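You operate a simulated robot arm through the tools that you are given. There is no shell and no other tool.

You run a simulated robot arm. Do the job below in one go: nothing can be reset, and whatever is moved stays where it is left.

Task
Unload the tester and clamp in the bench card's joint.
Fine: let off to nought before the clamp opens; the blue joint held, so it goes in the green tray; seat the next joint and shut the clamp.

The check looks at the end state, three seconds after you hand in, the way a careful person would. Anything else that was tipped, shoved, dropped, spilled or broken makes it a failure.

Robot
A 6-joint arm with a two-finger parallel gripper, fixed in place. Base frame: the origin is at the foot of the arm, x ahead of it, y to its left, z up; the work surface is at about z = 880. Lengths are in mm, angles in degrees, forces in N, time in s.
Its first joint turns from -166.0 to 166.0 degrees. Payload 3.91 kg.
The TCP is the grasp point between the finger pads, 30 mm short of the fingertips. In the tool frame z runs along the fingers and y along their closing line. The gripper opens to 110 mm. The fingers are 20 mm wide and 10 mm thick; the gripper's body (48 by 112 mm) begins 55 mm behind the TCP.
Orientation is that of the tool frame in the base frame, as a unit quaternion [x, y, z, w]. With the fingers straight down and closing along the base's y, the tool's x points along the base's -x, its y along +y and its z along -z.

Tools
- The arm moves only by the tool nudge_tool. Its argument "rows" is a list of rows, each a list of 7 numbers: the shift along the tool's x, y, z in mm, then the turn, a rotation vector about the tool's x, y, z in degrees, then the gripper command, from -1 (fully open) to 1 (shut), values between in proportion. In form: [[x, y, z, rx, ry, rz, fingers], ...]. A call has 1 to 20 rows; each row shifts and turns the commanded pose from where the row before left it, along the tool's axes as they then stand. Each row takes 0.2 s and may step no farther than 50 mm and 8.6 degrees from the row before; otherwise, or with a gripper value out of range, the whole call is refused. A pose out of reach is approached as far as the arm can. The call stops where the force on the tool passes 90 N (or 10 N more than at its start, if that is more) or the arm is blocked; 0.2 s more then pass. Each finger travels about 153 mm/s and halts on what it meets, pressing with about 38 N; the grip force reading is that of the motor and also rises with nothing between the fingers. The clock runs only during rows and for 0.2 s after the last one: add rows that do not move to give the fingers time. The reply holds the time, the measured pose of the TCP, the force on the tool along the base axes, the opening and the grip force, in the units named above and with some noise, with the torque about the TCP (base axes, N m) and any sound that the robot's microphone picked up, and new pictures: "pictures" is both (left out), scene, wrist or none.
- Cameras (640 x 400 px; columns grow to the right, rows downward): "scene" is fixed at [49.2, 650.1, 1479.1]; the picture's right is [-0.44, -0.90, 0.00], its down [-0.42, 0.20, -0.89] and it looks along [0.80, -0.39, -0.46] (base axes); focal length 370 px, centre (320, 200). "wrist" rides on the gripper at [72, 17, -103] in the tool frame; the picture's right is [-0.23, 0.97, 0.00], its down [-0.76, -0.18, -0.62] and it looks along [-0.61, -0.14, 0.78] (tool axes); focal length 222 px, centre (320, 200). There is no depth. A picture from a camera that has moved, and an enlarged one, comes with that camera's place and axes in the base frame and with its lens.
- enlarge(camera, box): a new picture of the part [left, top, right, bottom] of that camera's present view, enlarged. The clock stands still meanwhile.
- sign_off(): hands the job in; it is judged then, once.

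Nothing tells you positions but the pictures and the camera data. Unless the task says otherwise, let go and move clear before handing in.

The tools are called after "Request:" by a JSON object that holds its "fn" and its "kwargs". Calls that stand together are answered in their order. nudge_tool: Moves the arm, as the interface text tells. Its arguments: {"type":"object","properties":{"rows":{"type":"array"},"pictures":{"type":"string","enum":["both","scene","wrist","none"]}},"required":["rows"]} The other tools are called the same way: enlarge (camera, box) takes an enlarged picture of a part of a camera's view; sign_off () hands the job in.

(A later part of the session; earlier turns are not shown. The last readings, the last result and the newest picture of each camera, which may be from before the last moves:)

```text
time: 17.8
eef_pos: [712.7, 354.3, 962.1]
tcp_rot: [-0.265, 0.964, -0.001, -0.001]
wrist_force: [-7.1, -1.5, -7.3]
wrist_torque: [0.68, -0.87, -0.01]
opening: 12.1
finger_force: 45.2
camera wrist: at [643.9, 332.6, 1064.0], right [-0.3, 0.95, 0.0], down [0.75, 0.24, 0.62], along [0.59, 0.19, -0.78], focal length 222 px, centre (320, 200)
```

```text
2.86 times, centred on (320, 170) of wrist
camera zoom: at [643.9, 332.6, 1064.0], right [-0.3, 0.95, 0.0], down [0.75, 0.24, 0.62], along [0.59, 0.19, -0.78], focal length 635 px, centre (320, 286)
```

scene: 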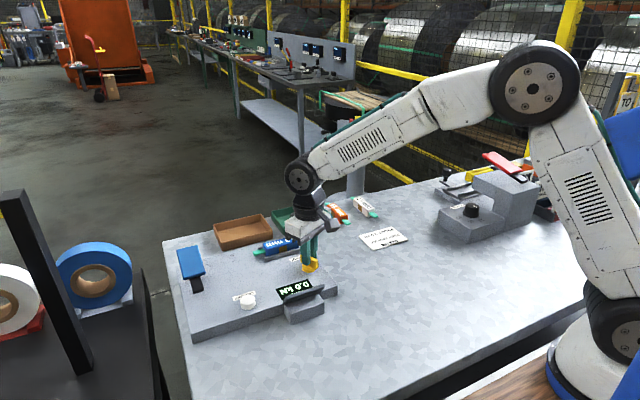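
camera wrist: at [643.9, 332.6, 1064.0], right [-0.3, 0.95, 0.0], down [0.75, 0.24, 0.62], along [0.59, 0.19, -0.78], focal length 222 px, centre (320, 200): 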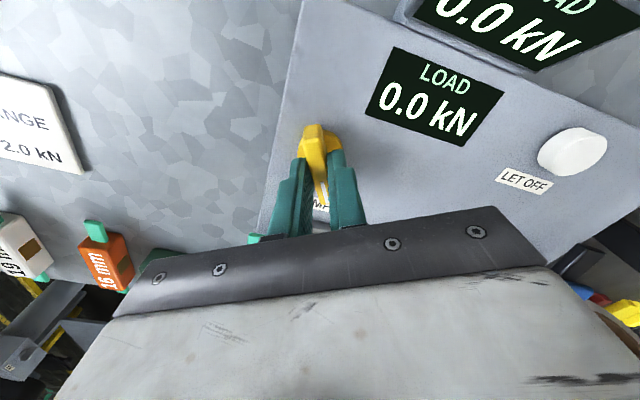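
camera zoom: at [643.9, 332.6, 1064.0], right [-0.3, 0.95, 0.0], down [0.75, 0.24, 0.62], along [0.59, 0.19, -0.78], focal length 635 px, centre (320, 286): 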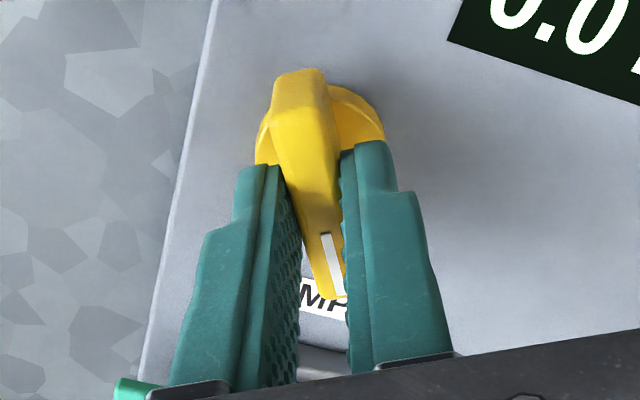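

The knob turns freely with almost no torque about z. I'll keep turning anticlockwise and watch.

Request:
{"fn": "nudge_tool", "kwargs": {"rows": [[0, 0, 0, 0, 0, -5, 1], [0, 0, 0, 0, 0, -5, 1], [0, 0, 0, 0, 0, -5, 1], [0, 0, 0, 0, 0, -5, 1], [0, 0, 0, 0, 0, 0, 1]], "pictures": "wrist"}}

Request:
{"fn": "enlarge", "kwargs": {"camera": "wrist", "box": [240, 100, 400, 240]}}

Request:
{"fn": "enlarge", "kwargs": {"camera": "scene", "box": [240, 220, 320, 280]}}

```text
time: 19.0
eef_pos: [714.0, 353.5, 961.0]
tcp_rot: [-0.428, 0.904, 0.0, 0.0]
wrist_force: [-9.0, -8.4, -10.5]
wrist_torque: [0.58, -0.31, 0.0]
opening: 11.8
finger_force: 44.5
camera wrist: at [656.1, 309.4, 1064.1], right [-0.61, 0.79, 0.0], down [0.62, 0.48, 0.62], along [0.49, 0.38, -0.78], focal length 222 px, centre (320, 200)
```

wrist: 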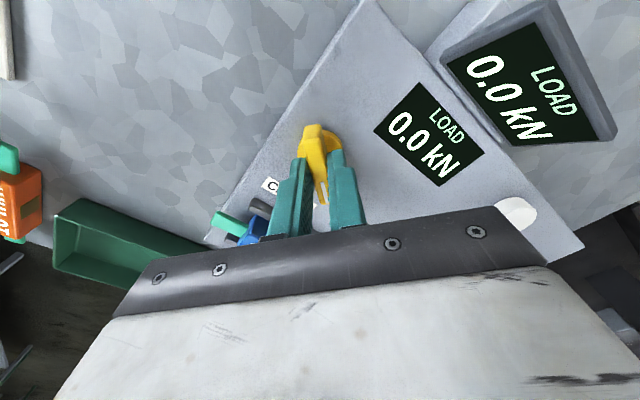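

```text
2.86 times, centred on (320, 170) of wrist
camera zoom: at [656.1, 309.4, 1064.1], right [-0.61, 0.79, 0.0], down [0.62, 0.48, 0.62], along [0.49, 0.38, -0.78], focal length 635 px, centre (320, 286)
```

zoom: 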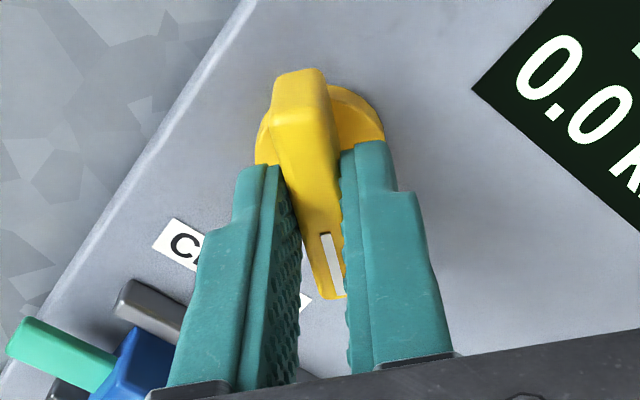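

```text
6.67 times, centred on (280, 250) of scene
camera zoom: at [49.2, 650.1, 1479.1], right [-0.44, -0.9, 0.0], down [-0.42, 0.2, -0.89], along [0.8, -0.39, -0.46], focal length 2469 px, centre (587, -133)
```

zoom: 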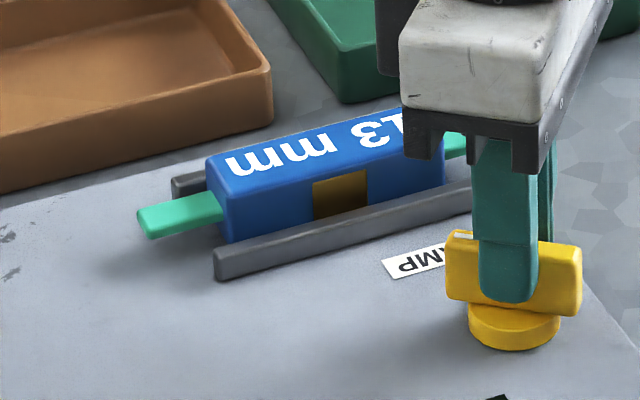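

The knob is at about 51° and moving freely. I'll turn on towards a quarter turn.

Request:
{"fn": "nudge_tool", "kwargs": {"rows": [[0, 0, 0, 0, 0, -6, 1], [0, 0, 0, 0, 0, -6, 1], [0, 0, 0, 0, 0, -6, 1], [0, 0, 0, 0, 0, -6, 1], [0, 0, 0, 0, 0, -6, 1], [0, 0, 0, 0, 0, 0, 1]]}}

Request:
{"fn": "enlarge", "kwargs": {"camera": "scene", "box": [240, 220, 320, 280]}}

```text
time: 20.4
eef_pos: [714.7, 354.6, 962.8]
tcp_rot: [-0.647, 0.762, -0.001, -0.001]
wrist_force: [-4.8, -9.9, -15.8]
wrist_torque: [-0.83, 0.21, 0.01]
opening: 11.7
finger_force: 45.4
camera wrist: at [687.4, 285.6, 1064.1], right [-0.92, 0.38, 0.0], down [0.3, 0.72, 0.62], along [0.24, 0.57, -0.78], focal length 222 px, centre (320, 200)
```

scene: 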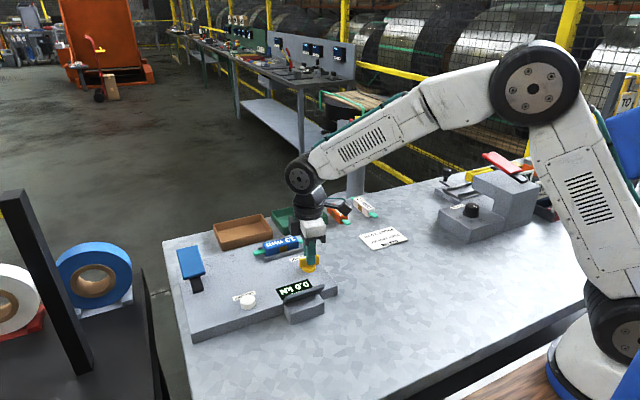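
wrist: 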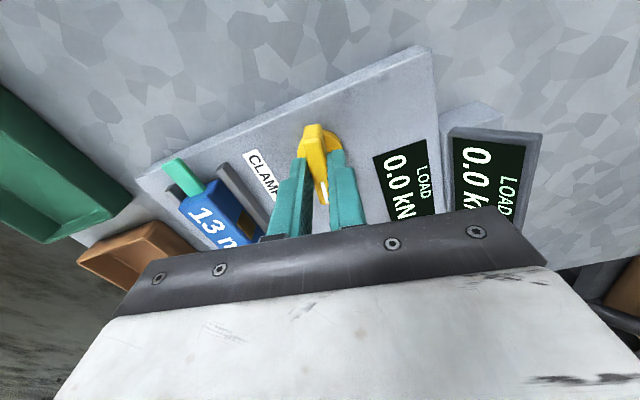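

```text
6.67 times, centred on (280, 250) of scene
camera zoom: at [49.2, 650.1, 1479.1], right [-0.44, -0.9, 0.0], down [-0.42, 0.2, -0.89], along [0.8, -0.39, -0.46], focal length 2469 px, centre (587, -133)
```

zoom: 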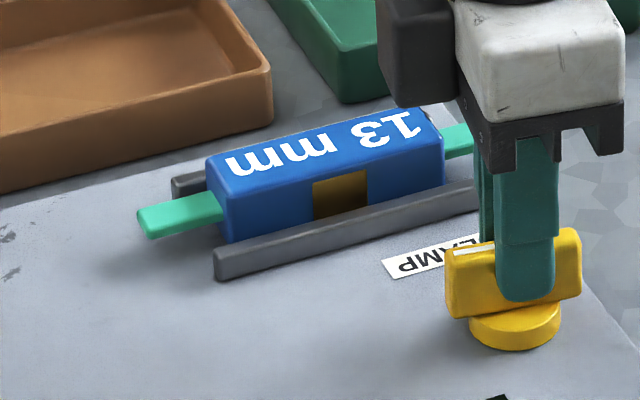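

The knob is at about 81° and still free. I'll go on in smaller steps to find the open stop.

Request:
{"fn": "nudge_tool", "kwargs": {"rows": [[0, 0, 0, 0, 0, -5, 1], [0, 0, 0, 0, 0, -5, 1], [0, 0, 0, 0, 0, 0, 1]], "pictures": "none"}}

Request:
{"fn": "nudge_tool", "kwargs": {"rows": [[0, 0, 0, 0, 0, -5, 1], [0, 0, 0, 0, 0, -5, 1], [0, 0, 0, 0, 0, 0, 1]], "pictures": "wrist"}}

Request:
{"fn": "enlarge", "kwargs": {"camera": "scene", "box": [240, 220, 320, 280]}}

```text
time: 21.2
eef_pos: [713.6, 355.0, 961.8]
tcp_rot: [0.711, -0.703, 0.0, 0.0]
wrist_force: [2.5, -9.9, -15.6]
wrist_torque: [-0.69, 0.01, -0.54]
opening: 12.0
finger_force: 45.0
```

```text
time: 22.0
eef_pos: [716.3, 354.5, 961.1]
tcp_rot: [0.77, -0.638, 0.001, -0.001]
wrist_force: [7.8, -5.5, -14.9]
wrist_torque: [0.57, -0.17, -1.22]
opening: 15.3
finger_force: 45.1
camera wrist: at [712.6, 280.8, 1064.3], right [-1.0, 0.04, 0.0], down [0.03, 0.78, 0.62], along [0.03, 0.62, -0.78], focal length 222 px, centre (320, 200)
```

wrist: 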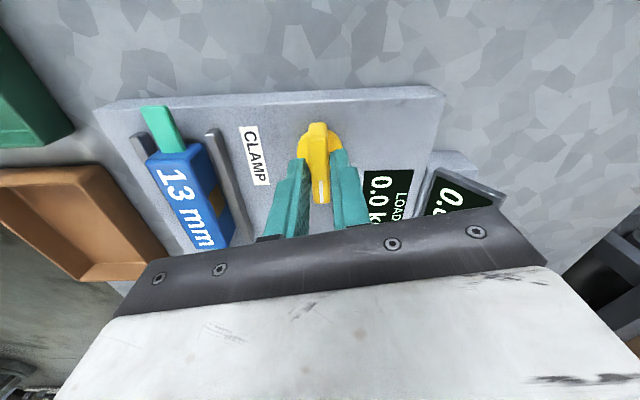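

```text
6.67 times, centred on (280, 250) of scene
camera zoom: at [49.2, 650.1, 1479.1], right [-0.44, -0.9, 0.0], down [-0.42, 0.2, -0.89], along [0.8, -0.39, -0.46], focal length 2469 px, centre (587, -133)
```

zoom: 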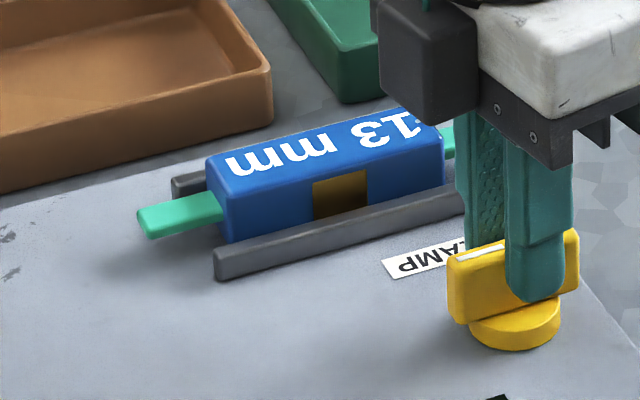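

The torque rose to 1.2 and the grip skewed, so the knob is against its open stop at about 90°. I'll back the tool off to 90°, let go, rise and look.

Request:
{"fn": "nudge_tool", "kwargs": {"rows": [[0, 0, 0, 0, 0, 5, 1], [0, 0, 0, 0, 0, 5, 1], [0, 0, 0, 0, 0, 0, 0.6], [0, 0, 0, 0, 0, 0, 0.3], [0, 0, -20, 0, 0, 0, 0.3], [0, 0, -40, 0, 0, 0, 0], [0, 0, -40, 0, 0, 0, -1], [0, 0, -20, 0, 0, 0, -1], [0, 0, 0, 0, 0, 0, -1]]}}

Request:
{"fn": "enlarge", "kwargs": {"camera": "scene", "box": [240, 220, 320, 280]}}

Request:
{"fn": "enlarge", "kwargs": {"camera": "wrist", "box": [100, 80, 400, 260]}}

```text
time: 24.0
eef_pos: [714.3, 355.0, 1080.5]
tcp_rot: [0.712, -0.703, 0.0, 0.0]
wrist_force: [0.2, -0.5, 0.3]
wrist_torque: [0.01, -0.01, 0.03]
opening: 110.1
finger_force: 0.0
camera wrist: at [697.7, 283.0, 1183.4], right [-0.98, 0.22, 0.0], down [0.17, 0.76, 0.62], along [0.13, 0.61, -0.78], focal length 222 px, centre (320, 200)
```

scene: 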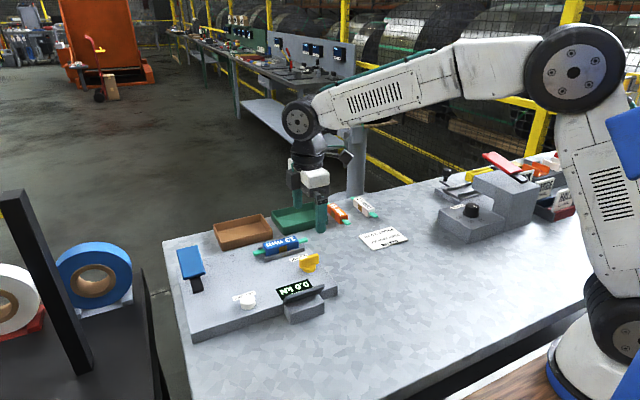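
wrist: 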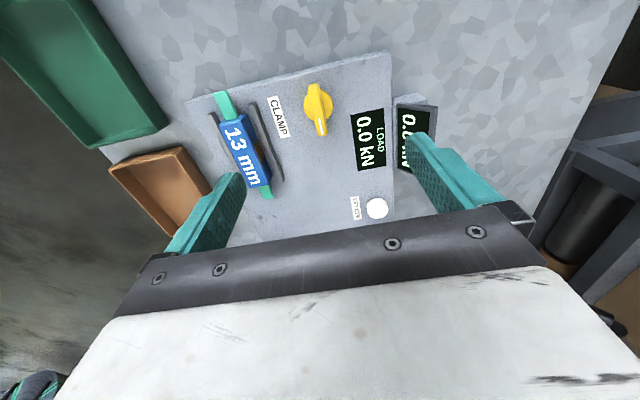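

```text
6.67 times, centred on (280, 250) of scene
camera zoom: at [49.2, 650.1, 1479.1], right [-0.44, -0.9, 0.0], down [-0.42, 0.2, -0.89], along [0.8, -0.39, -0.46], focal length 2469 px, centre (587, -133)
```

zoom: 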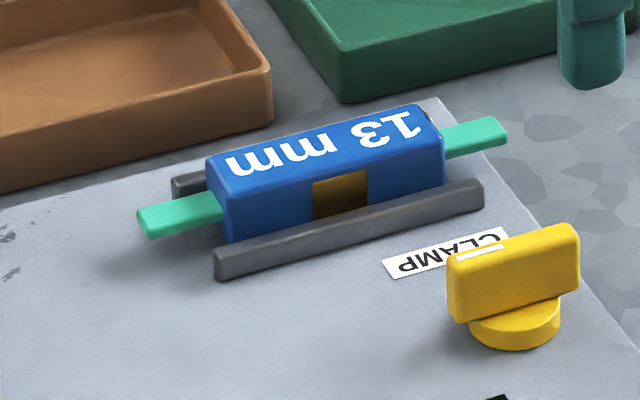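

```text
2.13 times, centred on (250, 170) of wrist
camera zoom: at [697.7, 283.0, 1183.4], right [-0.98, 0.22, 0.0], down [0.17, 0.76, 0.62], along [0.13, 0.61, -0.78], focal length 474 px, centre (469, 264)
```

zoom: 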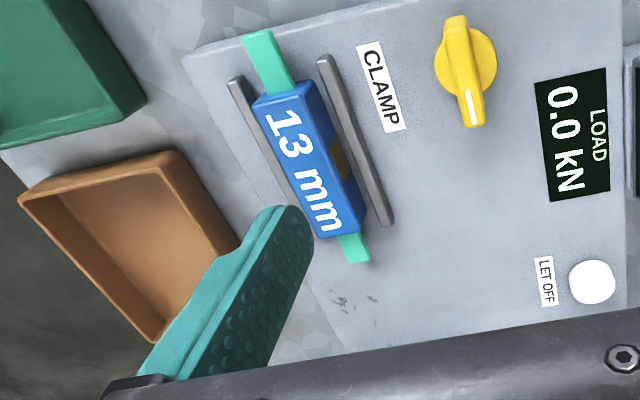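

The clamp knob now points along +y, at its open stop. Before lifting the blue joint I need to know the reach over the green tray, centre near (985, 264), so I'll test that empty and high up.

Request:
{"fn": "nudge_tool", "kwargs": {"rows": [[0, -42, 0, 0, 0, 5, -1], [0, -42, 0, 0, 0, 5, -1], [0, -42, 0, 0, 0, 5, -1], [0, -42, 0, 0, 0, 5, -1], [0, -35, 0, 0, 0, 5, -1], [0, 0, 0, 0, 0, 7, -1], [0, 0, 0, 0, 0, 0, -1]]}}

```text
time: 25.6
eef_pos: [914.3, 323.3, 1082.9]
tcp_rot: [-0.489, 0.872, -0.001, 0.001]
wrist_force: [-0.1, 0.5, -0.4]
wrist_torque: [-0.01, 0.0, -0.02]
opening: 110.0
finger_force: 0.1
camera wrist: at [861.9, 271.2, 1186.3], right [-0.71, 0.7, 0.0], down [0.55, 0.56, 0.62], along [0.44, 0.44, -0.78], focal length 222 px, centre (320, 200)
```

scene: 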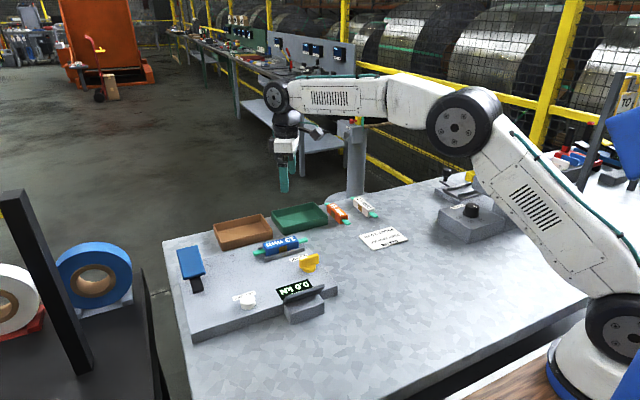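
wrist: 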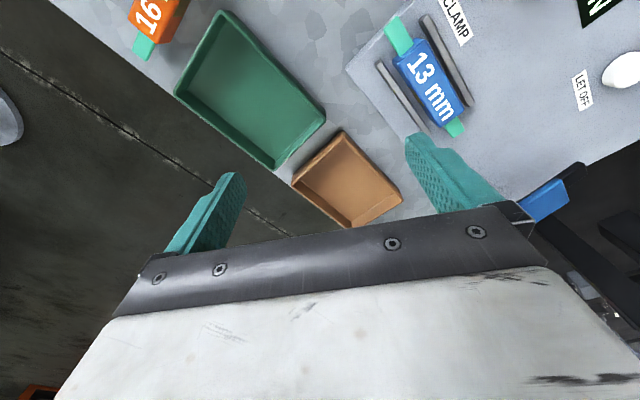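

I can see straight into both trays now. I'll enlarge to measure the tray and both joints.

Request:
{"fn": "enlarge", "kwargs": {"camera": "wrist", "box": [100, 0, 420, 200]}}

Request:
{"fn": "enlarge", "kwargs": {"camera": "wrist", "box": [340, 0, 500, 150]}}

```text
2.00 times, centred on (260, 100) of wrist
camera zoom: at [861.9, 271.2, 1186.3], right [-0.71, 0.7, 0.0], down [0.55, 0.56, 0.62], along [0.44, 0.44, -0.78], focal length 444 px, centre (440, 400)
```

zoom: 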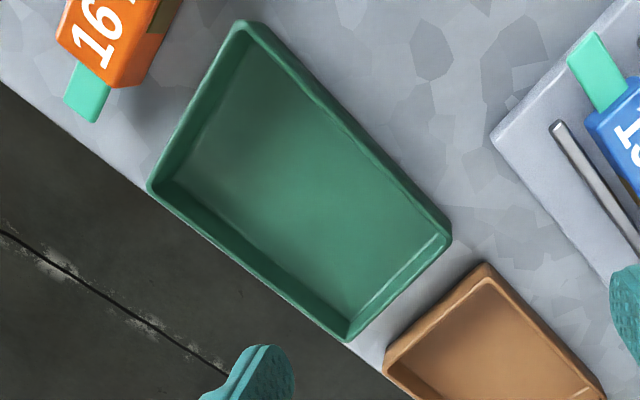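

```text
2.67 times, centred on (420, 75) of wrist
camera zoom: at [861.9, 271.2, 1186.3], right [-0.71, 0.7, 0.0], down [0.55, 0.56, 0.62], along [0.44, 0.44, -0.78], focal length 592 px, centre (53, 533)
```

zoom: 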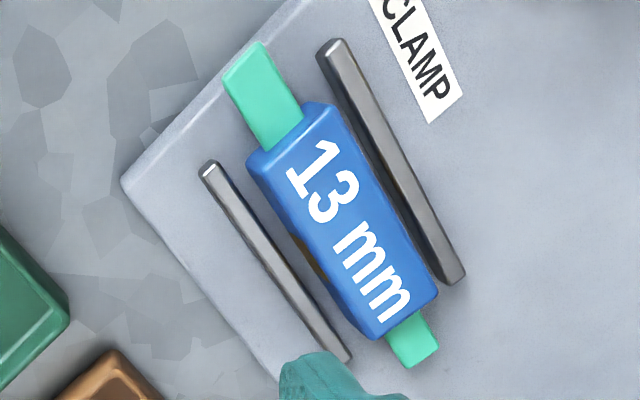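

The wrist view puts the green tray at x ≈ 921–1030, y ≈ 197–342, centre near (976, 270). The joint is about 146 mm long, so it only fits diagonally, and I'll test whether the arm reaches the planned grip point there.

Request:
{"fn": "nudge_tool", "kwargs": {"rows": [[12.1, -20.2, 10, 0, 0, 0, -1], [12.1, -20.2, 30, 0, 0, 0, -1], [12.1, -20.2, 40, 0, 0, 0, -1], [12.1, -20.1, 43, 0, 0, 0, -1], [0, 0, 0, 0, 0, 0, -1], [0, 0, 0, 0, 0, 0, -1]]}}

```text
time: 27.0
eef_pos: [958.1, 241.2, 961.5]
tcp_rot: [-0.49, 0.872, -0.001, 0.0]
wrist_force: [0.4, 1.3, 1.2]
wrist_torque: [-0.03, 0.04, -0.01]
opening: 110.1
finger_force: 0.1
camera wrist: at [906.8, 188.0, 1063.8], right [-0.71, 0.7, 0.0], down [0.55, 0.56, 0.62], along [0.44, 0.44, -0.78], focal length 222 px, centre (320, 200)
```

scene: 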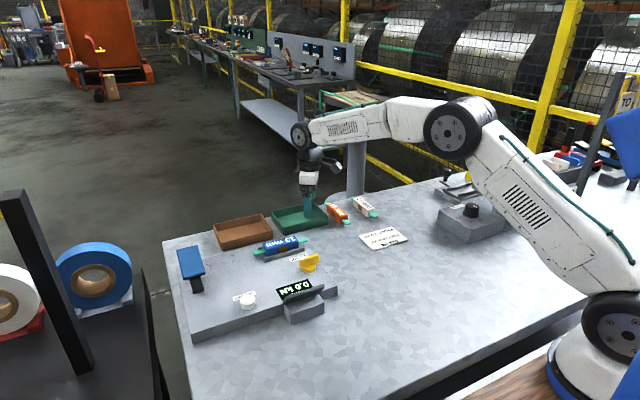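
wrist: 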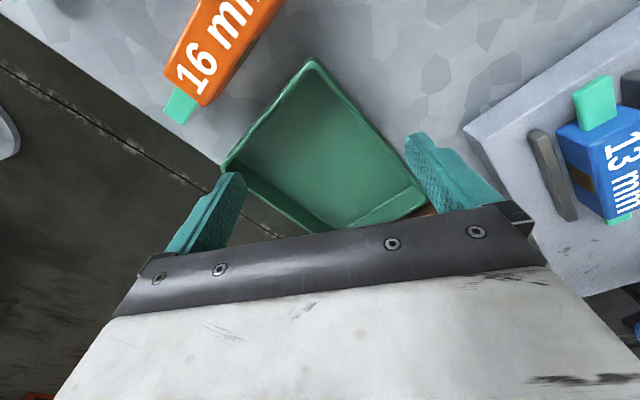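

This point is reached cleanly at radius 988. I'll see whether the tray centre itself is reachable too.

Request:
{"fn": "nudge_tool", "kwargs": {"rows": [[-17, 0, 0, 0, 0, 0, -1], [-17, 0, 0, 0, 0, 0, -1], [0, 0, 0, 0, 0, 0, -1], [0, 0, 0, 0, 0, 0, -1]]}}

Request:
{"fn": "enlarge", "kwargs": {"camera": "wrist", "box": [160, 0, 480, 200]}}

Request:
{"fn": "enlarge", "kwargs": {"camera": "scene", "box": [250, 180, 350, 250]}}

```text
time: 28.0
eef_pos: [975.3, 269.5, 959.3]
tcp_rot: [-0.49, 0.871, -0.001, 0.0]
wrist_force: [0.2, 0.1, -0.4]
wrist_torque: [0.01, 0.01, -0.02]
opening: 109.9
finger_force: 0.1
camera wrist: at [923.8, 216.8, 1062.3], right [-0.71, 0.7, 0.0], down [0.55, 0.56, 0.62], along [0.44, 0.44, -0.78], focal length 222 px, centre (320, 200)
```

scene: 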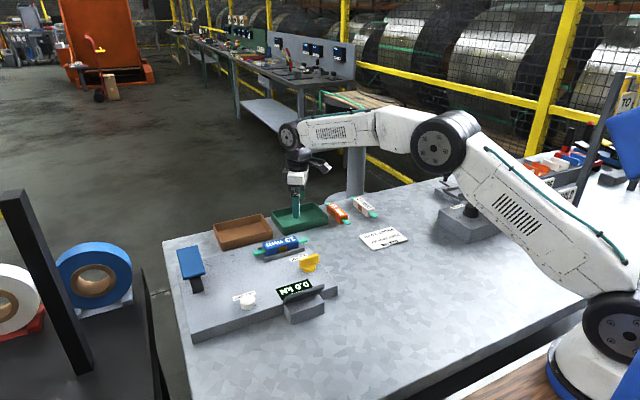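
wrist: 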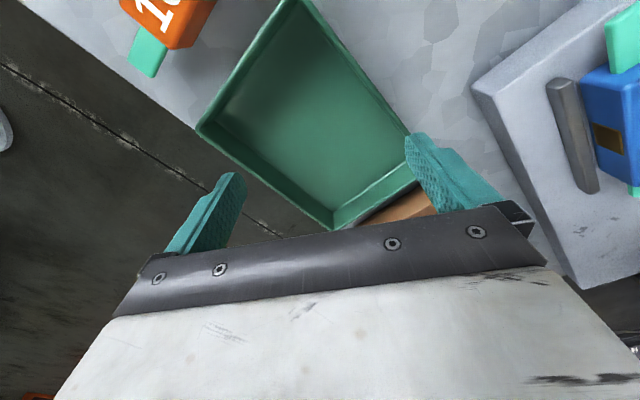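

```text
2.00 times, centred on (320, 100) of wrist
camera zoom: at [923.8, 216.8, 1062.3], right [-0.71, 0.7, 0.0], down [0.55, 0.56, 0.62], along [0.44, 0.44, -0.78], focal length 444 px, centre (320, 400)
```

zoom: 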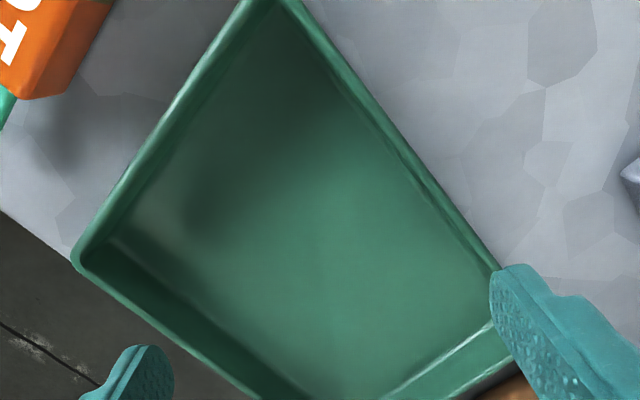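

```text
5.71 times, centred on (300, 215) of scene
camera zoom: at [49.2, 650.1, 1479.1], right [-0.44, -0.9, 0.0], down [-0.42, 0.2, -0.89], along [0.8, -0.39, -0.46], focal length 2116 px, centre (434, 114)
```

zoom: 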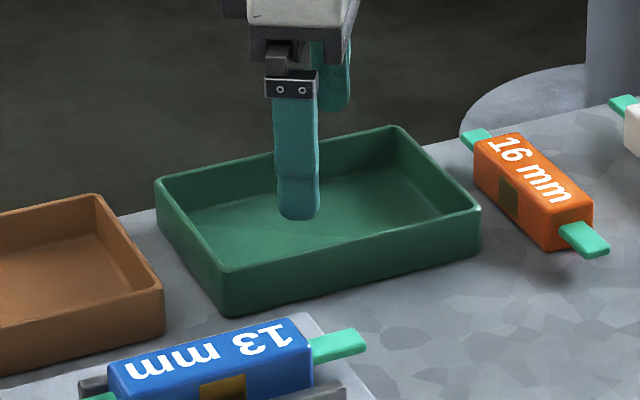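

The tray centre is reachable. I'll close the fingers part way and check the full depth inside the tray while empty, as far as z ≈ 930.

Request:
{"fn": "nudge_tool", "kwargs": {"rows": [[0, 0, 0, 0, 0, 0, 0.27], [0, 0, 0, 0, 0, 0, 0.27], [0, 0, 10, 0, 0, 0, 0.27], [0, 0, 10, 0, 0, 0, 0.27], [0, 0, 10, 0, 0, 0, 0.27], [0, 0, 0, 0, 0, 0, 0.27], [0, 0, 0, 0, 0, 0, 0.27]]}}

Request:
{"fn": "enlarge", "kwargs": {"camera": "scene", "box": [250, 180, 350, 250]}}

```text
time: 29.6
eef_pos: [975.3, 269.1, 929.8]
tcp_rot: [-0.49, 0.872, -0.001, 0.001]
wrist_force: [0.6, -0.2, 0.1]
wrist_torque: [0.01, -0.05, -0.03]
opening: 40.1
finger_force: 0.0
camera wrist: at [923.8, 216.6, 1032.6], right [-0.71, 0.7, 0.0], down [0.55, 0.56, 0.62], along [0.44, 0.44, -0.78], focal length 222 px, centre (320, 200)
```

scene: 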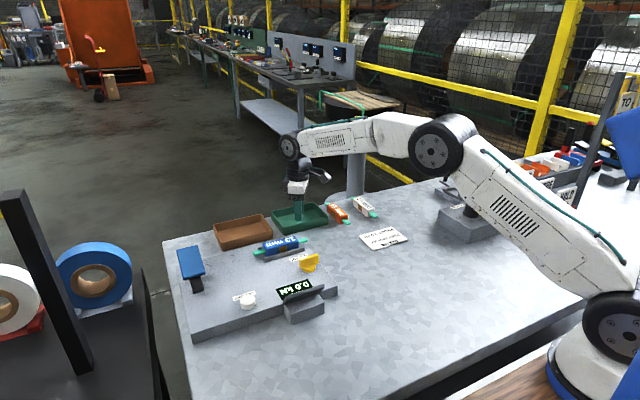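
wrist: 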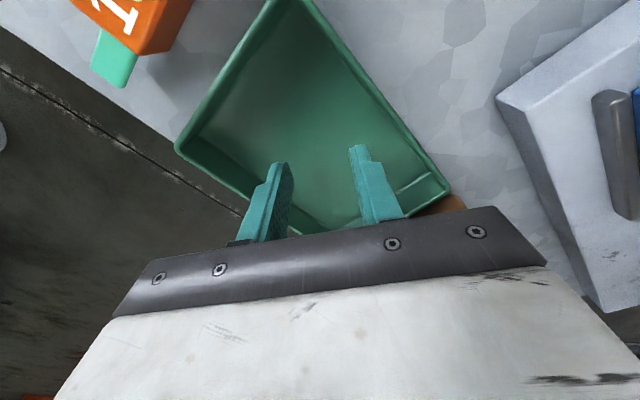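

```text
5.71 times, centred on (300, 215) of scene
camera zoom: at [49.2, 650.1, 1479.1], right [-0.44, -0.9, 0.0], down [-0.42, 0.2, -0.89], along [0.8, -0.39, -0.46], focal length 2116 px, centre (434, 114)
```

zoom: 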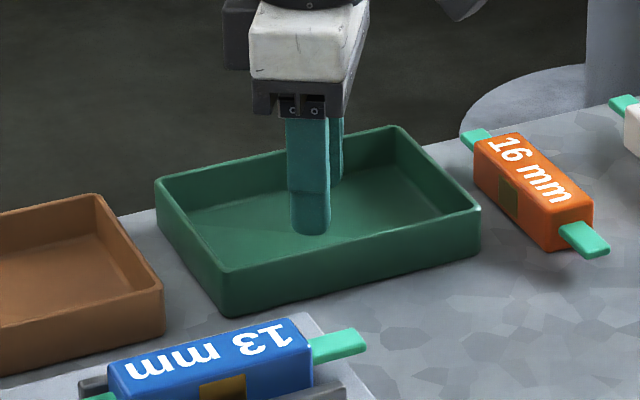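

The tray depth is reachable and the position is central. I'll rise and go over the blue joint with the fingers closing along x, to check alignment there.

Request:
{"fn": "nudge_tool", "kwargs": {"rows": [[0, 0, -40, 0, 0, 0, 0.27], [0, 0, -40, 0, 0, 0, 0.27], [0, 0, -40, 0, 0, 0, -0.5], [-3.6, 40.2, 0, 0, 0, 0, -1], [-3.6, 40.2, 0, 0, 0, 0, -1], [-3.6, 40.2, 0, 0, 0, -6.4, -1]], "pictures": "none"}}

```text
time: 31.0
eef_pos: [879.2, 338.7, 1049.5]
tcp_rot: [-0.537, 0.843, 0.0, 0.0]
wrist_force: [1.0, -0.8, 0.6]
wrist_torque: [0.03, 0.05, 0.0]
opening: 109.9
finger_force: 0.1
```

Request:
{"fn": "nudge_tool", "kwargs": {"rows": [[-8.1, 39.7, 0, 0, 0, 0, -1], [-8.1, 39.6, 0, 0, 0, 0, -1], [0, 0, 0, 0, 0, -6.3, -1], [0, 0, 0, 0, 0, -6.3, -1], [0, 0, 10, 0, 0, -6.2, -1], [0, 0, 20, 0, 0, -6.2, -1], [0, 0, 0, 0, 0, 0, -1], [0, 0, 0, 0, 0, 0, -1]]}}

Request:
{"fn": "enlarge", "kwargs": {"camera": "wrist", "box": [200, 0, 520, 240]}}

Request:
{"fn": "enlarge", "kwargs": {"camera": "scene", "box": [230, 200, 330, 275]}}

```text
time: 32.8
eef_pos: [813.2, 390.1, 1019.0]
tcp_rot: [0.708, -0.706, 0.0, 0.001]
wrist_force: [0.3, 0.0, -0.4]
wrist_torque: [-0.01, 0.0, 0.02]
opening: 110.0
finger_force: 0.1
camera wrist: at [796.5, 318.3, 1121.4], right [-0.97, 0.23, 0.0], down [0.18, 0.76, 0.62], along [0.14, 0.61, -0.78], focal length 222 px, centre (320, 200)
```

scene: 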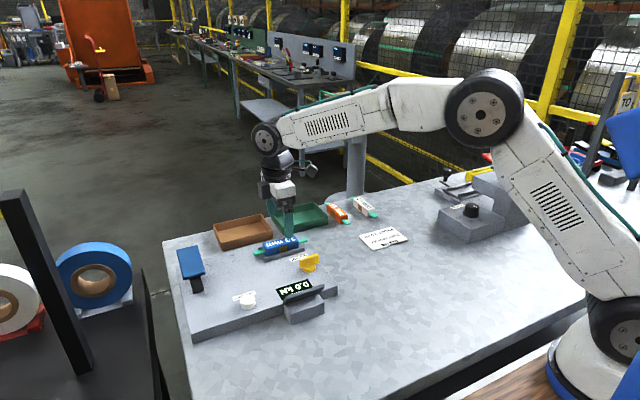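
wrist: 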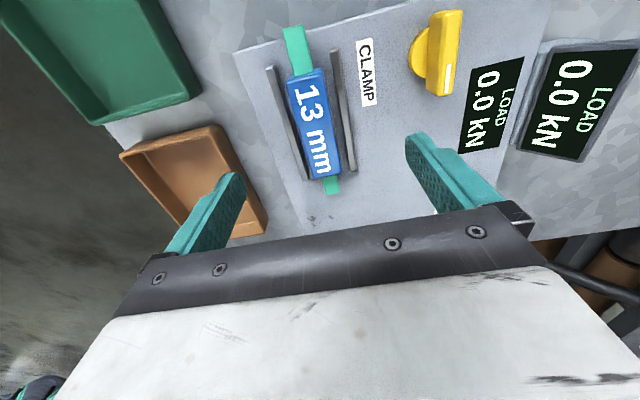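

```text
1.67 times, centred on (360, 120) of wrist
camera zoom: at [796.5, 318.3, 1121.4], right [-0.97, 0.23, 0.0], down [0.18, 0.76, 0.62], along [0.14, 0.61, -0.78], focal length 370 px, centre (253, 333)
```

zoom: 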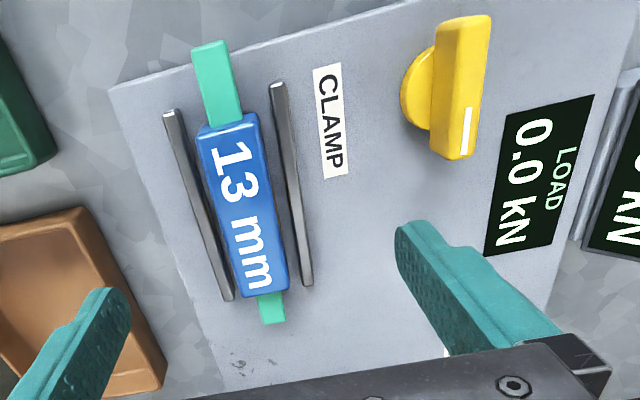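

```text
5.33 times, centred on (280, 238) of scene
camera zoom: at [49.2, 650.1, 1479.1], right [-0.44, -0.9, 0.0], down [-0.42, 0.2, -0.89], along [0.8, -0.39, -0.46], focal length 1975 px, centre (533, 0)
```

zoom: 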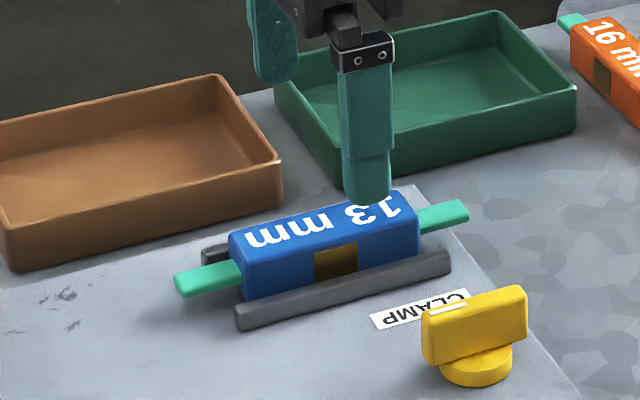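

I now put the joint centre at about (815, 389) with the rail tops near z 927. I'll descend to about z 962 so the fingertips stay above the rails, then check from the side.

Request:
{"fn": "nudge_tool", "kwargs": {"rows": [[1, -1.6, 20, 0, 0, 0, -1], [0, 0, 20, 0, 0, 0, -0.5], [0, 0, 17, 0, 0, 0, -0.1], [0, 0, 0, 0, 0, 0, 0.1], [0, 0, 0, 0, 0, 0, 0.1]]}}

Request:
{"fn": "enlarge", "kwargs": {"camera": "scene", "box": [230, 210, 320, 275]}}

Request:
{"fn": "enlarge", "kwargs": {"camera": "wrist", "box": [220, 60, 420, 240]}}

```text
time: 34.0
eef_pos: [814.8, 389.3, 963.2]
tcp_rot: [0.708, -0.706, 0.001, 0.0]
wrist_force: [0.8, -0.1, -0.4]
wrist_torque: [0.0, 0.0, 0.0]
opening: 49.5
finger_force: 0.1
camera wrist: at [797.4, 317.7, 1065.2], right [-0.97, 0.23, 0.0], down [0.18, 0.76, 0.62], along [0.14, 0.61, -0.78], focal length 222 px, centre (320, 200)
```

scene: 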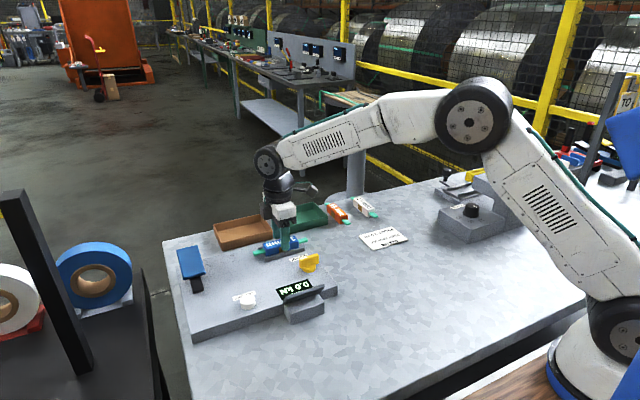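
wrist: 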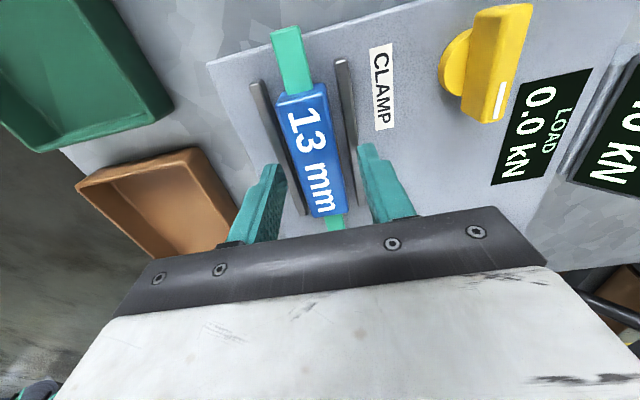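

```text
6.15 times, centred on (275, 242) of scene
camera zoom: at [49.2, 650.1, 1479.1], right [-0.44, -0.9, 0.0], down [-0.42, 0.2, -0.89], along [0.8, -0.39, -0.46], focal length 2279 px, centre (597, -62)
```

zoom: 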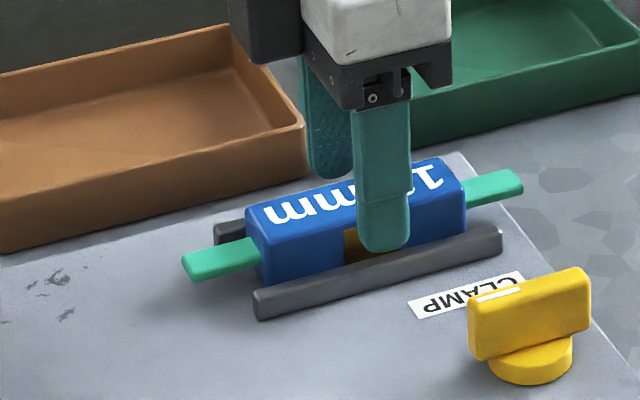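

```text
2.22 times, centred on (320, 150) of wrist
camera zoom: at [797.4, 317.7, 1065.2], right [-0.97, 0.23, 0.0], down [0.18, 0.76, 0.62], along [0.14, 0.61, -0.78], focal length 494 px, centre (320, 311)
```

zoom: 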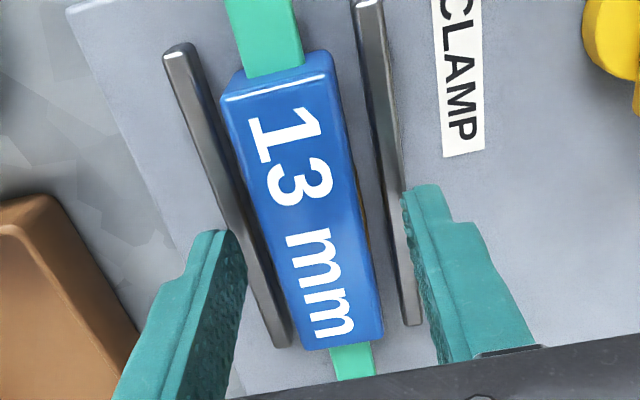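

The fingertips are roughly 9 mm above the rails, so I'll go down 5 mm more and close gently on the joint body.

Request:
{"fn": "nudge_tool", "kwargs": {"rows": [[0, 0, 5, 0, 0, 0, 0.1], [0, 0, 0, 0, 0, 0, 0.3], [0, 0, 0, 0, 0, 0, 0.5], [0, 0, 0, 0, 0, 0, 1], [0, 0, 0, 0, 0, 0, 1]]}}

Request:
{"fn": "enlarge", "kwargs": {"camera": "scene", "box": [230, 210, 320, 275]}}

Request:
{"fn": "enlarge", "kwargs": {"camera": "wrist", "box": [220, 60, 420, 240]}}

```text
time: 35.2
eef_pos: [812.4, 389.1, 957.1]
tcp_rot: [0.708, -0.706, 0.001, 0.0]
wrist_force: [0.1, 0.4, 0.4]
wrist_torque: [0.05, -0.02, -0.01]
opening: 29.1
finger_force: 38.5
camera wrist: at [797.2, 317.2, 1059.7], right [-0.97, 0.23, 0.0], down [0.18, 0.76, 0.62], along [0.14, 0.61, -0.78], focal length 222 px, centre (320, 200)
```

scene: 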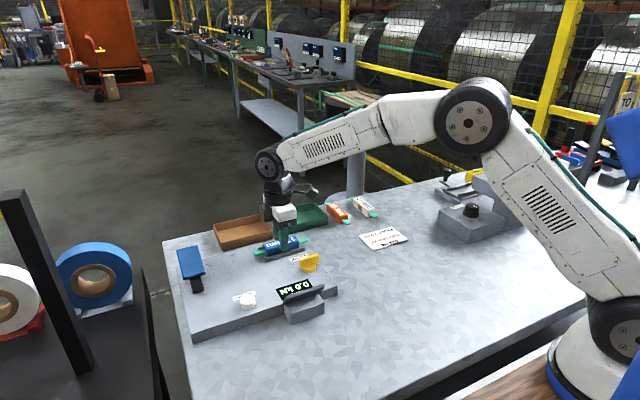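
wrist: 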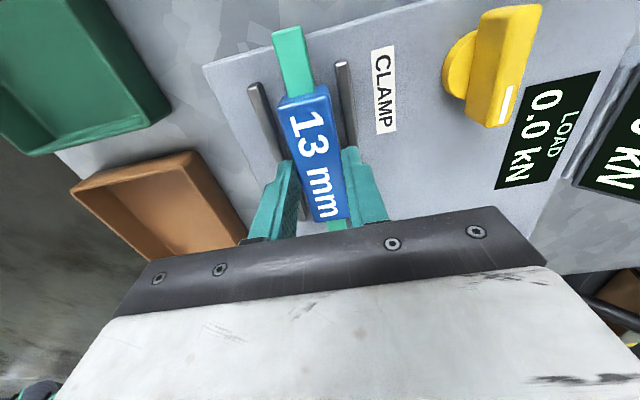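

```text
6.15 times, centred on (275, 242) of scene
camera zoom: at [49.2, 650.1, 1479.1], right [-0.44, -0.9, 0.0], down [-0.42, 0.2, -0.89], along [0.8, -0.39, -0.46], focal length 2279 px, centre (597, -62)
```

zoom: 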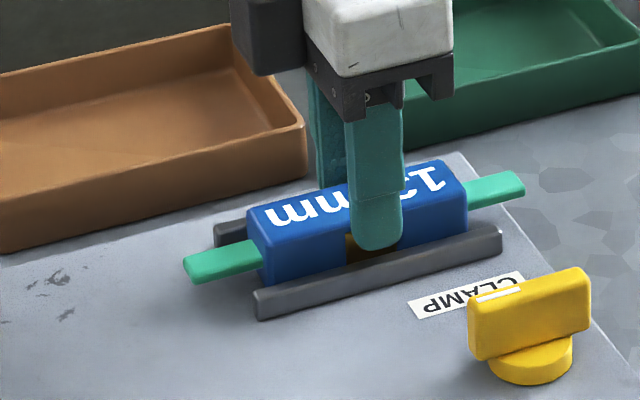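

```text
2.22 times, centred on (320, 150) of wrist
camera zoom: at [797.2, 317.2, 1059.7], right [-0.97, 0.23, 0.0], down [0.18, 0.76, 0.62], along [0.14, 0.61, -0.78], focal length 494 px, centre (320, 311)
```

zoom: 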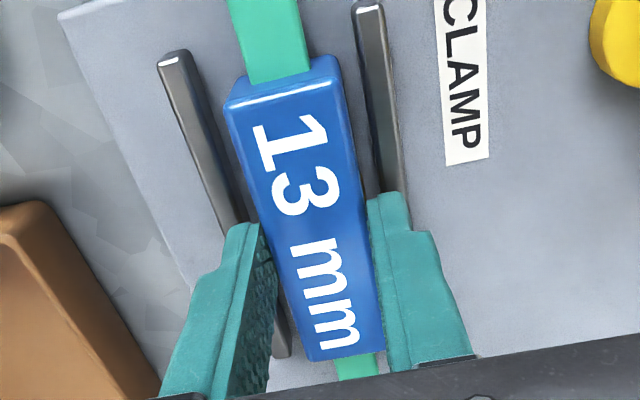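

The joint is gripped at 29.1 mm with no side load. I'll lift slowly and check that it comes free of the clamp.

Request:
{"fn": "nudge_tool", "kwargs": {"rows": [[0, 0, -3, 0, 0, 0, 1], [0, 0, -3, 0, 0, 0, 1], [0, 0, 0, 0, 0, 0, 1]], "pictures": "scene"}}

Request:
{"fn": "enlarge", "kwargs": {"camera": "scene", "box": [230, 210, 320, 275]}}

```text
time: 36.0
eef_pos: [814.4, 388.1, 962.9]
tcp_rot: [0.708, -0.706, 0.001, 0.0]
wrist_force: [-0.4, 0.7, -1.9]
wrist_torque: [0.03, -0.03, -0.01]
opening: 29.2
finger_force: 38.3
```

scene: 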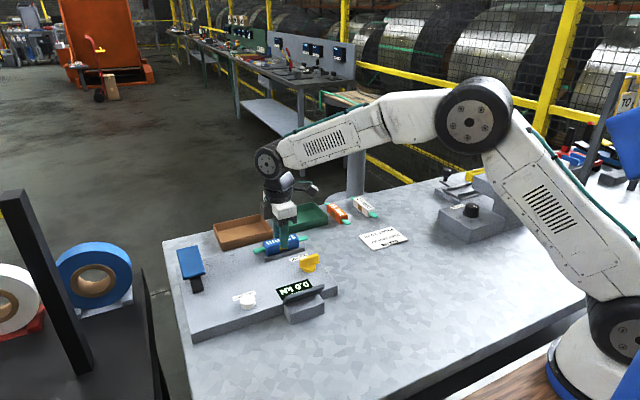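

```text
6.15 times, centred on (275, 242) of scene
camera zoom: at [49.2, 650.1, 1479.1], right [-0.44, -0.9, 0.0], down [-0.42, 0.2, -0.89], along [0.8, -0.39, -0.46], focal length 2279 px, centre (597, -62)
```

zoom: 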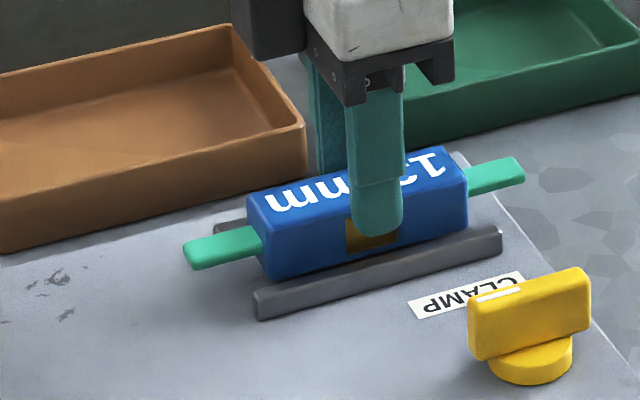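

The joint is free and lifted, weighing about 2 N. I'll raise it, carry it over the green tray and turn it to the diagonal.

Request:
{"fn": "nudge_tool", "kwargs": {"rows": [[0, 0, -30, 0, 0, 0, 1], [0, 0, -30, 0, 0, 0, 1], [0, 0, -25, 0, 0, 0, 1], [23.7, -32.4, 0, 0, 0, 0, 1], [23.7, -32.4, 0, 0, 0, 0, 1], [23.7, -32.4, 0, 0, 0, 0, 1], [23.8, -32.4, 0, 0, 0, 0, 1], [23.8, -32.4, 0, 0, 0, 0, 1], [0, 0, 0, 0, 0, 8.4, 1], [0, 0, 0, 0, 0, 8.4, 1], [0, 0, 0, 0, 0, 8.4, 1], [0, 0, 0, 0, 0, 8.3, 1], [0, 0, 0, 0, 0, 0, 1], [0, 0, 0, 0, 0, 0, 1]]}}

Request:
{"fn": "enlarge", "kwargs": {"camera": "wrist", "box": [160, 0, 480, 240]}}

Request:
{"fn": "enlarge", "kwargs": {"camera": "scene", "box": [230, 170, 350, 270]}}

```text
time: 39.0
eef_pos: [974.9, 268.1, 1047.3]
tcp_rot: [-0.473, 0.881, -0.001, 0.001]
wrist_force: [0.7, 0.4, -0.9]
wrist_torque: [-0.01, -0.03, -0.01]
opening: 29.1
finger_force: 37.8
camera wrist: at [922.6, 218.7, 1150.6], right [-0.69, 0.73, 0.0], down [0.57, 0.54, 0.62], along [0.45, 0.43, -0.78], focal length 222 px, centre (320, 200)
```

scene: 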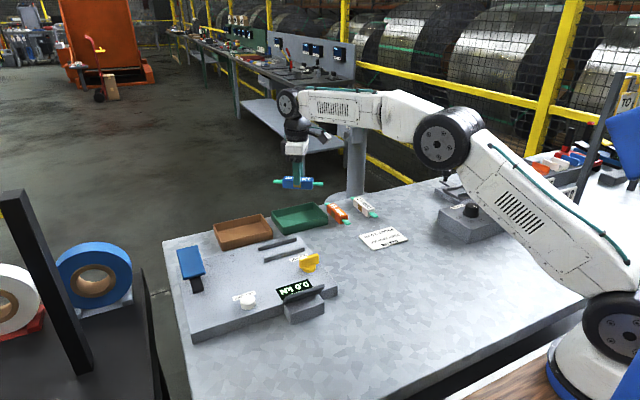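
wrist: 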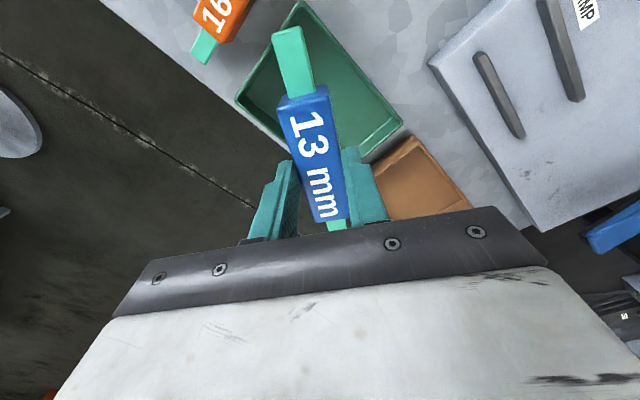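

```text
1.67 times, centred on (320, 120) of wrist
camera zoom: at [922.6, 218.7, 1150.6], right [-0.69, 0.73, 0.0], down [0.57, 0.54, 0.62], along [0.45, 0.43, -0.78], focal length 370 px, centre (320, 333)
```

zoom: 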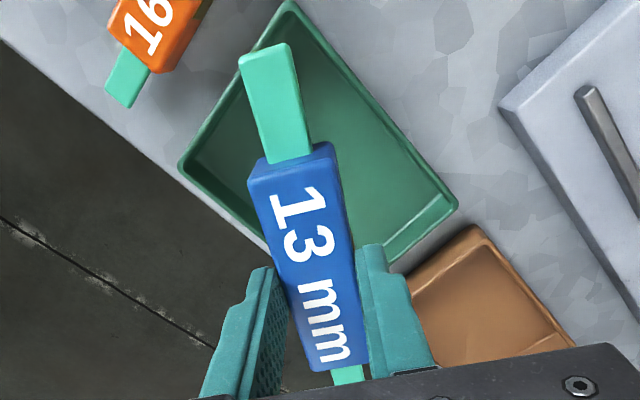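

```text
4.00 times, centred on (290, 220) of scene
camera zoom: at [49.2, 650.1, 1479.1], right [-0.44, -0.9, 0.0], down [-0.42, 0.2, -0.89], along [0.8, -0.39, -0.46], focal length 1481 px, centre (440, 120)
```

zoom: 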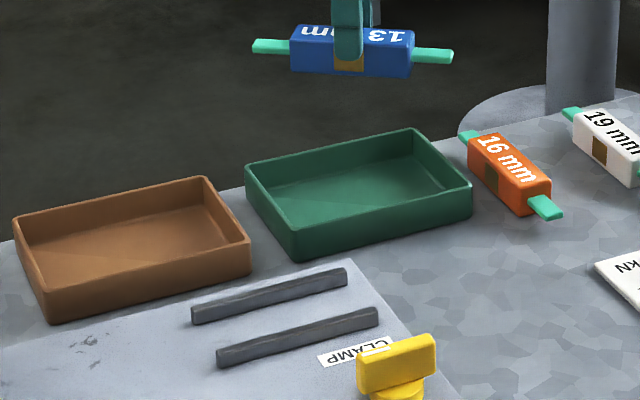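

The joint hangs level over the tray. I'll trim the angle and position slightly to balance the clearances, then lower to just above the rim for a check.

Request:
{"fn": "nudge_tool", "kwargs": {"rows": [[-1.3, 1.1, 20, 0, 0, -2, 1], [0, 0, 30, 0, 0, 0, 1], [0, 0, 25, 0, 0, 0, 1], [0, 0, 15, 0, 0, 0, 1], [0, 0, 0, 0, 0, 0, 1], [0, 0, 0, 0, 0, 0, 1]]}}

Request:
{"fn": "enlarge", "kwargs": {"camera": "wrist", "box": [160, 0, 480, 240]}}

Request:
{"fn": "enlarge", "kwargs": {"camera": "scene", "box": [250, 180, 350, 250]}}

```text
time: 40.4
eef_pos: [976.2, 270.1, 957.1]
tcp_rot: [-0.489, 0.872, -0.001, 0.0]
wrist_force: [0.1, 0.4, -0.9]
wrist_torque: [0.02, 0.0, -0.01]
opening: 29.3
finger_force: 37.9
camera wrist: at [924.3, 217.5, 1059.2], right [-0.71, 0.7, 0.0], down [0.55, 0.56, 0.62], along [0.44, 0.44, -0.78], focal length 222 px, centre (320, 200)
```

scene: 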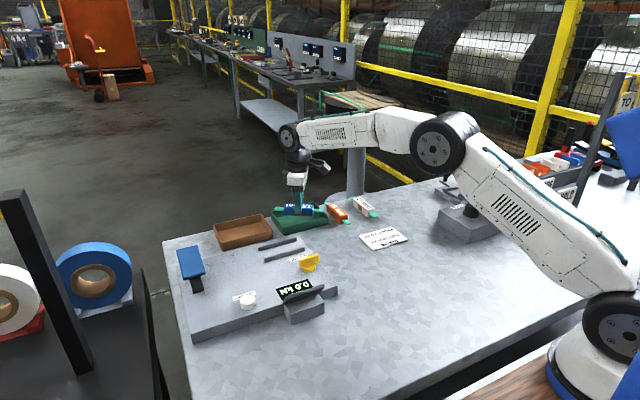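
wrist: 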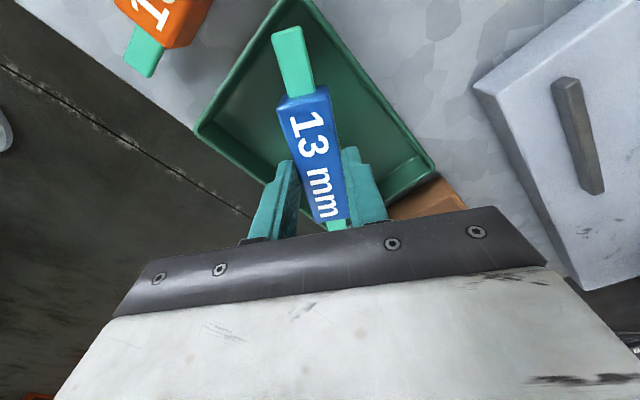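

```text
1.67 times, centred on (320, 120) of wrist
camera zoom: at [924.3, 217.5, 1059.2], right [-0.71, 0.7, 0.0], down [0.55, 0.56, 0.62], along [0.44, 0.44, -0.78], focal length 370 px, centre (320, 333)
```

zoom: 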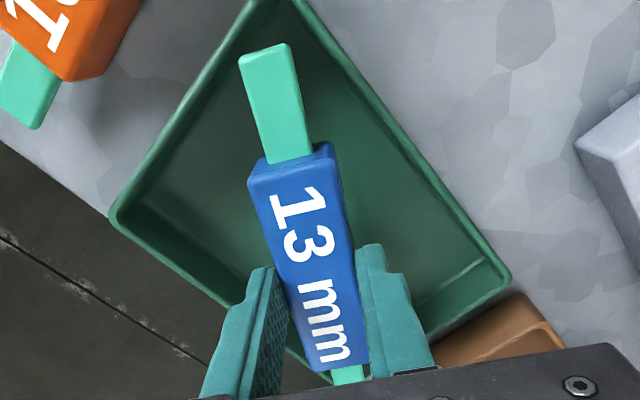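

```text
5.71 times, centred on (300, 215) of scene
camera zoom: at [49.2, 650.1, 1479.1], right [-0.44, -0.9, 0.0], down [-0.42, 0.2, -0.89], along [0.8, -0.39, -0.46], focal length 2116 px, centre (434, 114)
```

zoom: 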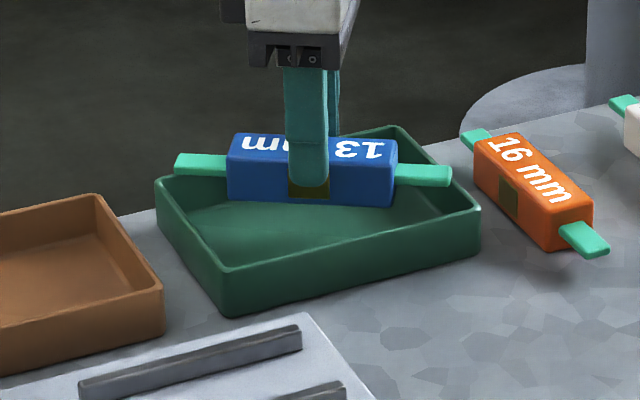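

The wrist view shows the joint centred in the tray opening. I'll zoom in from the scene side to double-check heights before the last descent.

Request:
{"fn": "enlarge", "kwargs": {"camera": "scene", "box": [268, 195, 338, 240]}}

```text
8.89 times, centred on (303, 218) of scene
camera zoom: at [49.2, 650.1, 1479.1], right [-0.44, -0.9, 0.0], down [-0.42, 0.2, -0.89], along [0.8, -0.39, -0.46], focal length 3292 px, centre (471, 44)
```

zoom: 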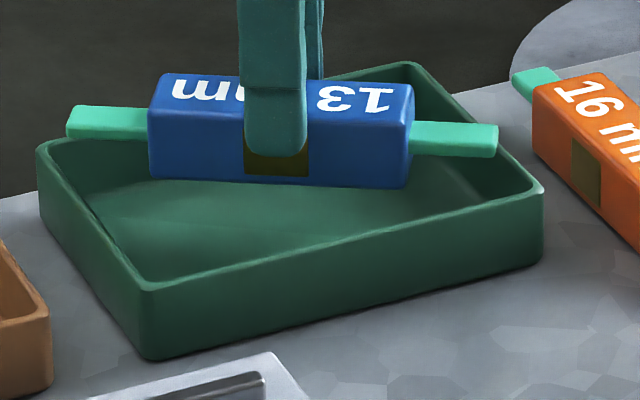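

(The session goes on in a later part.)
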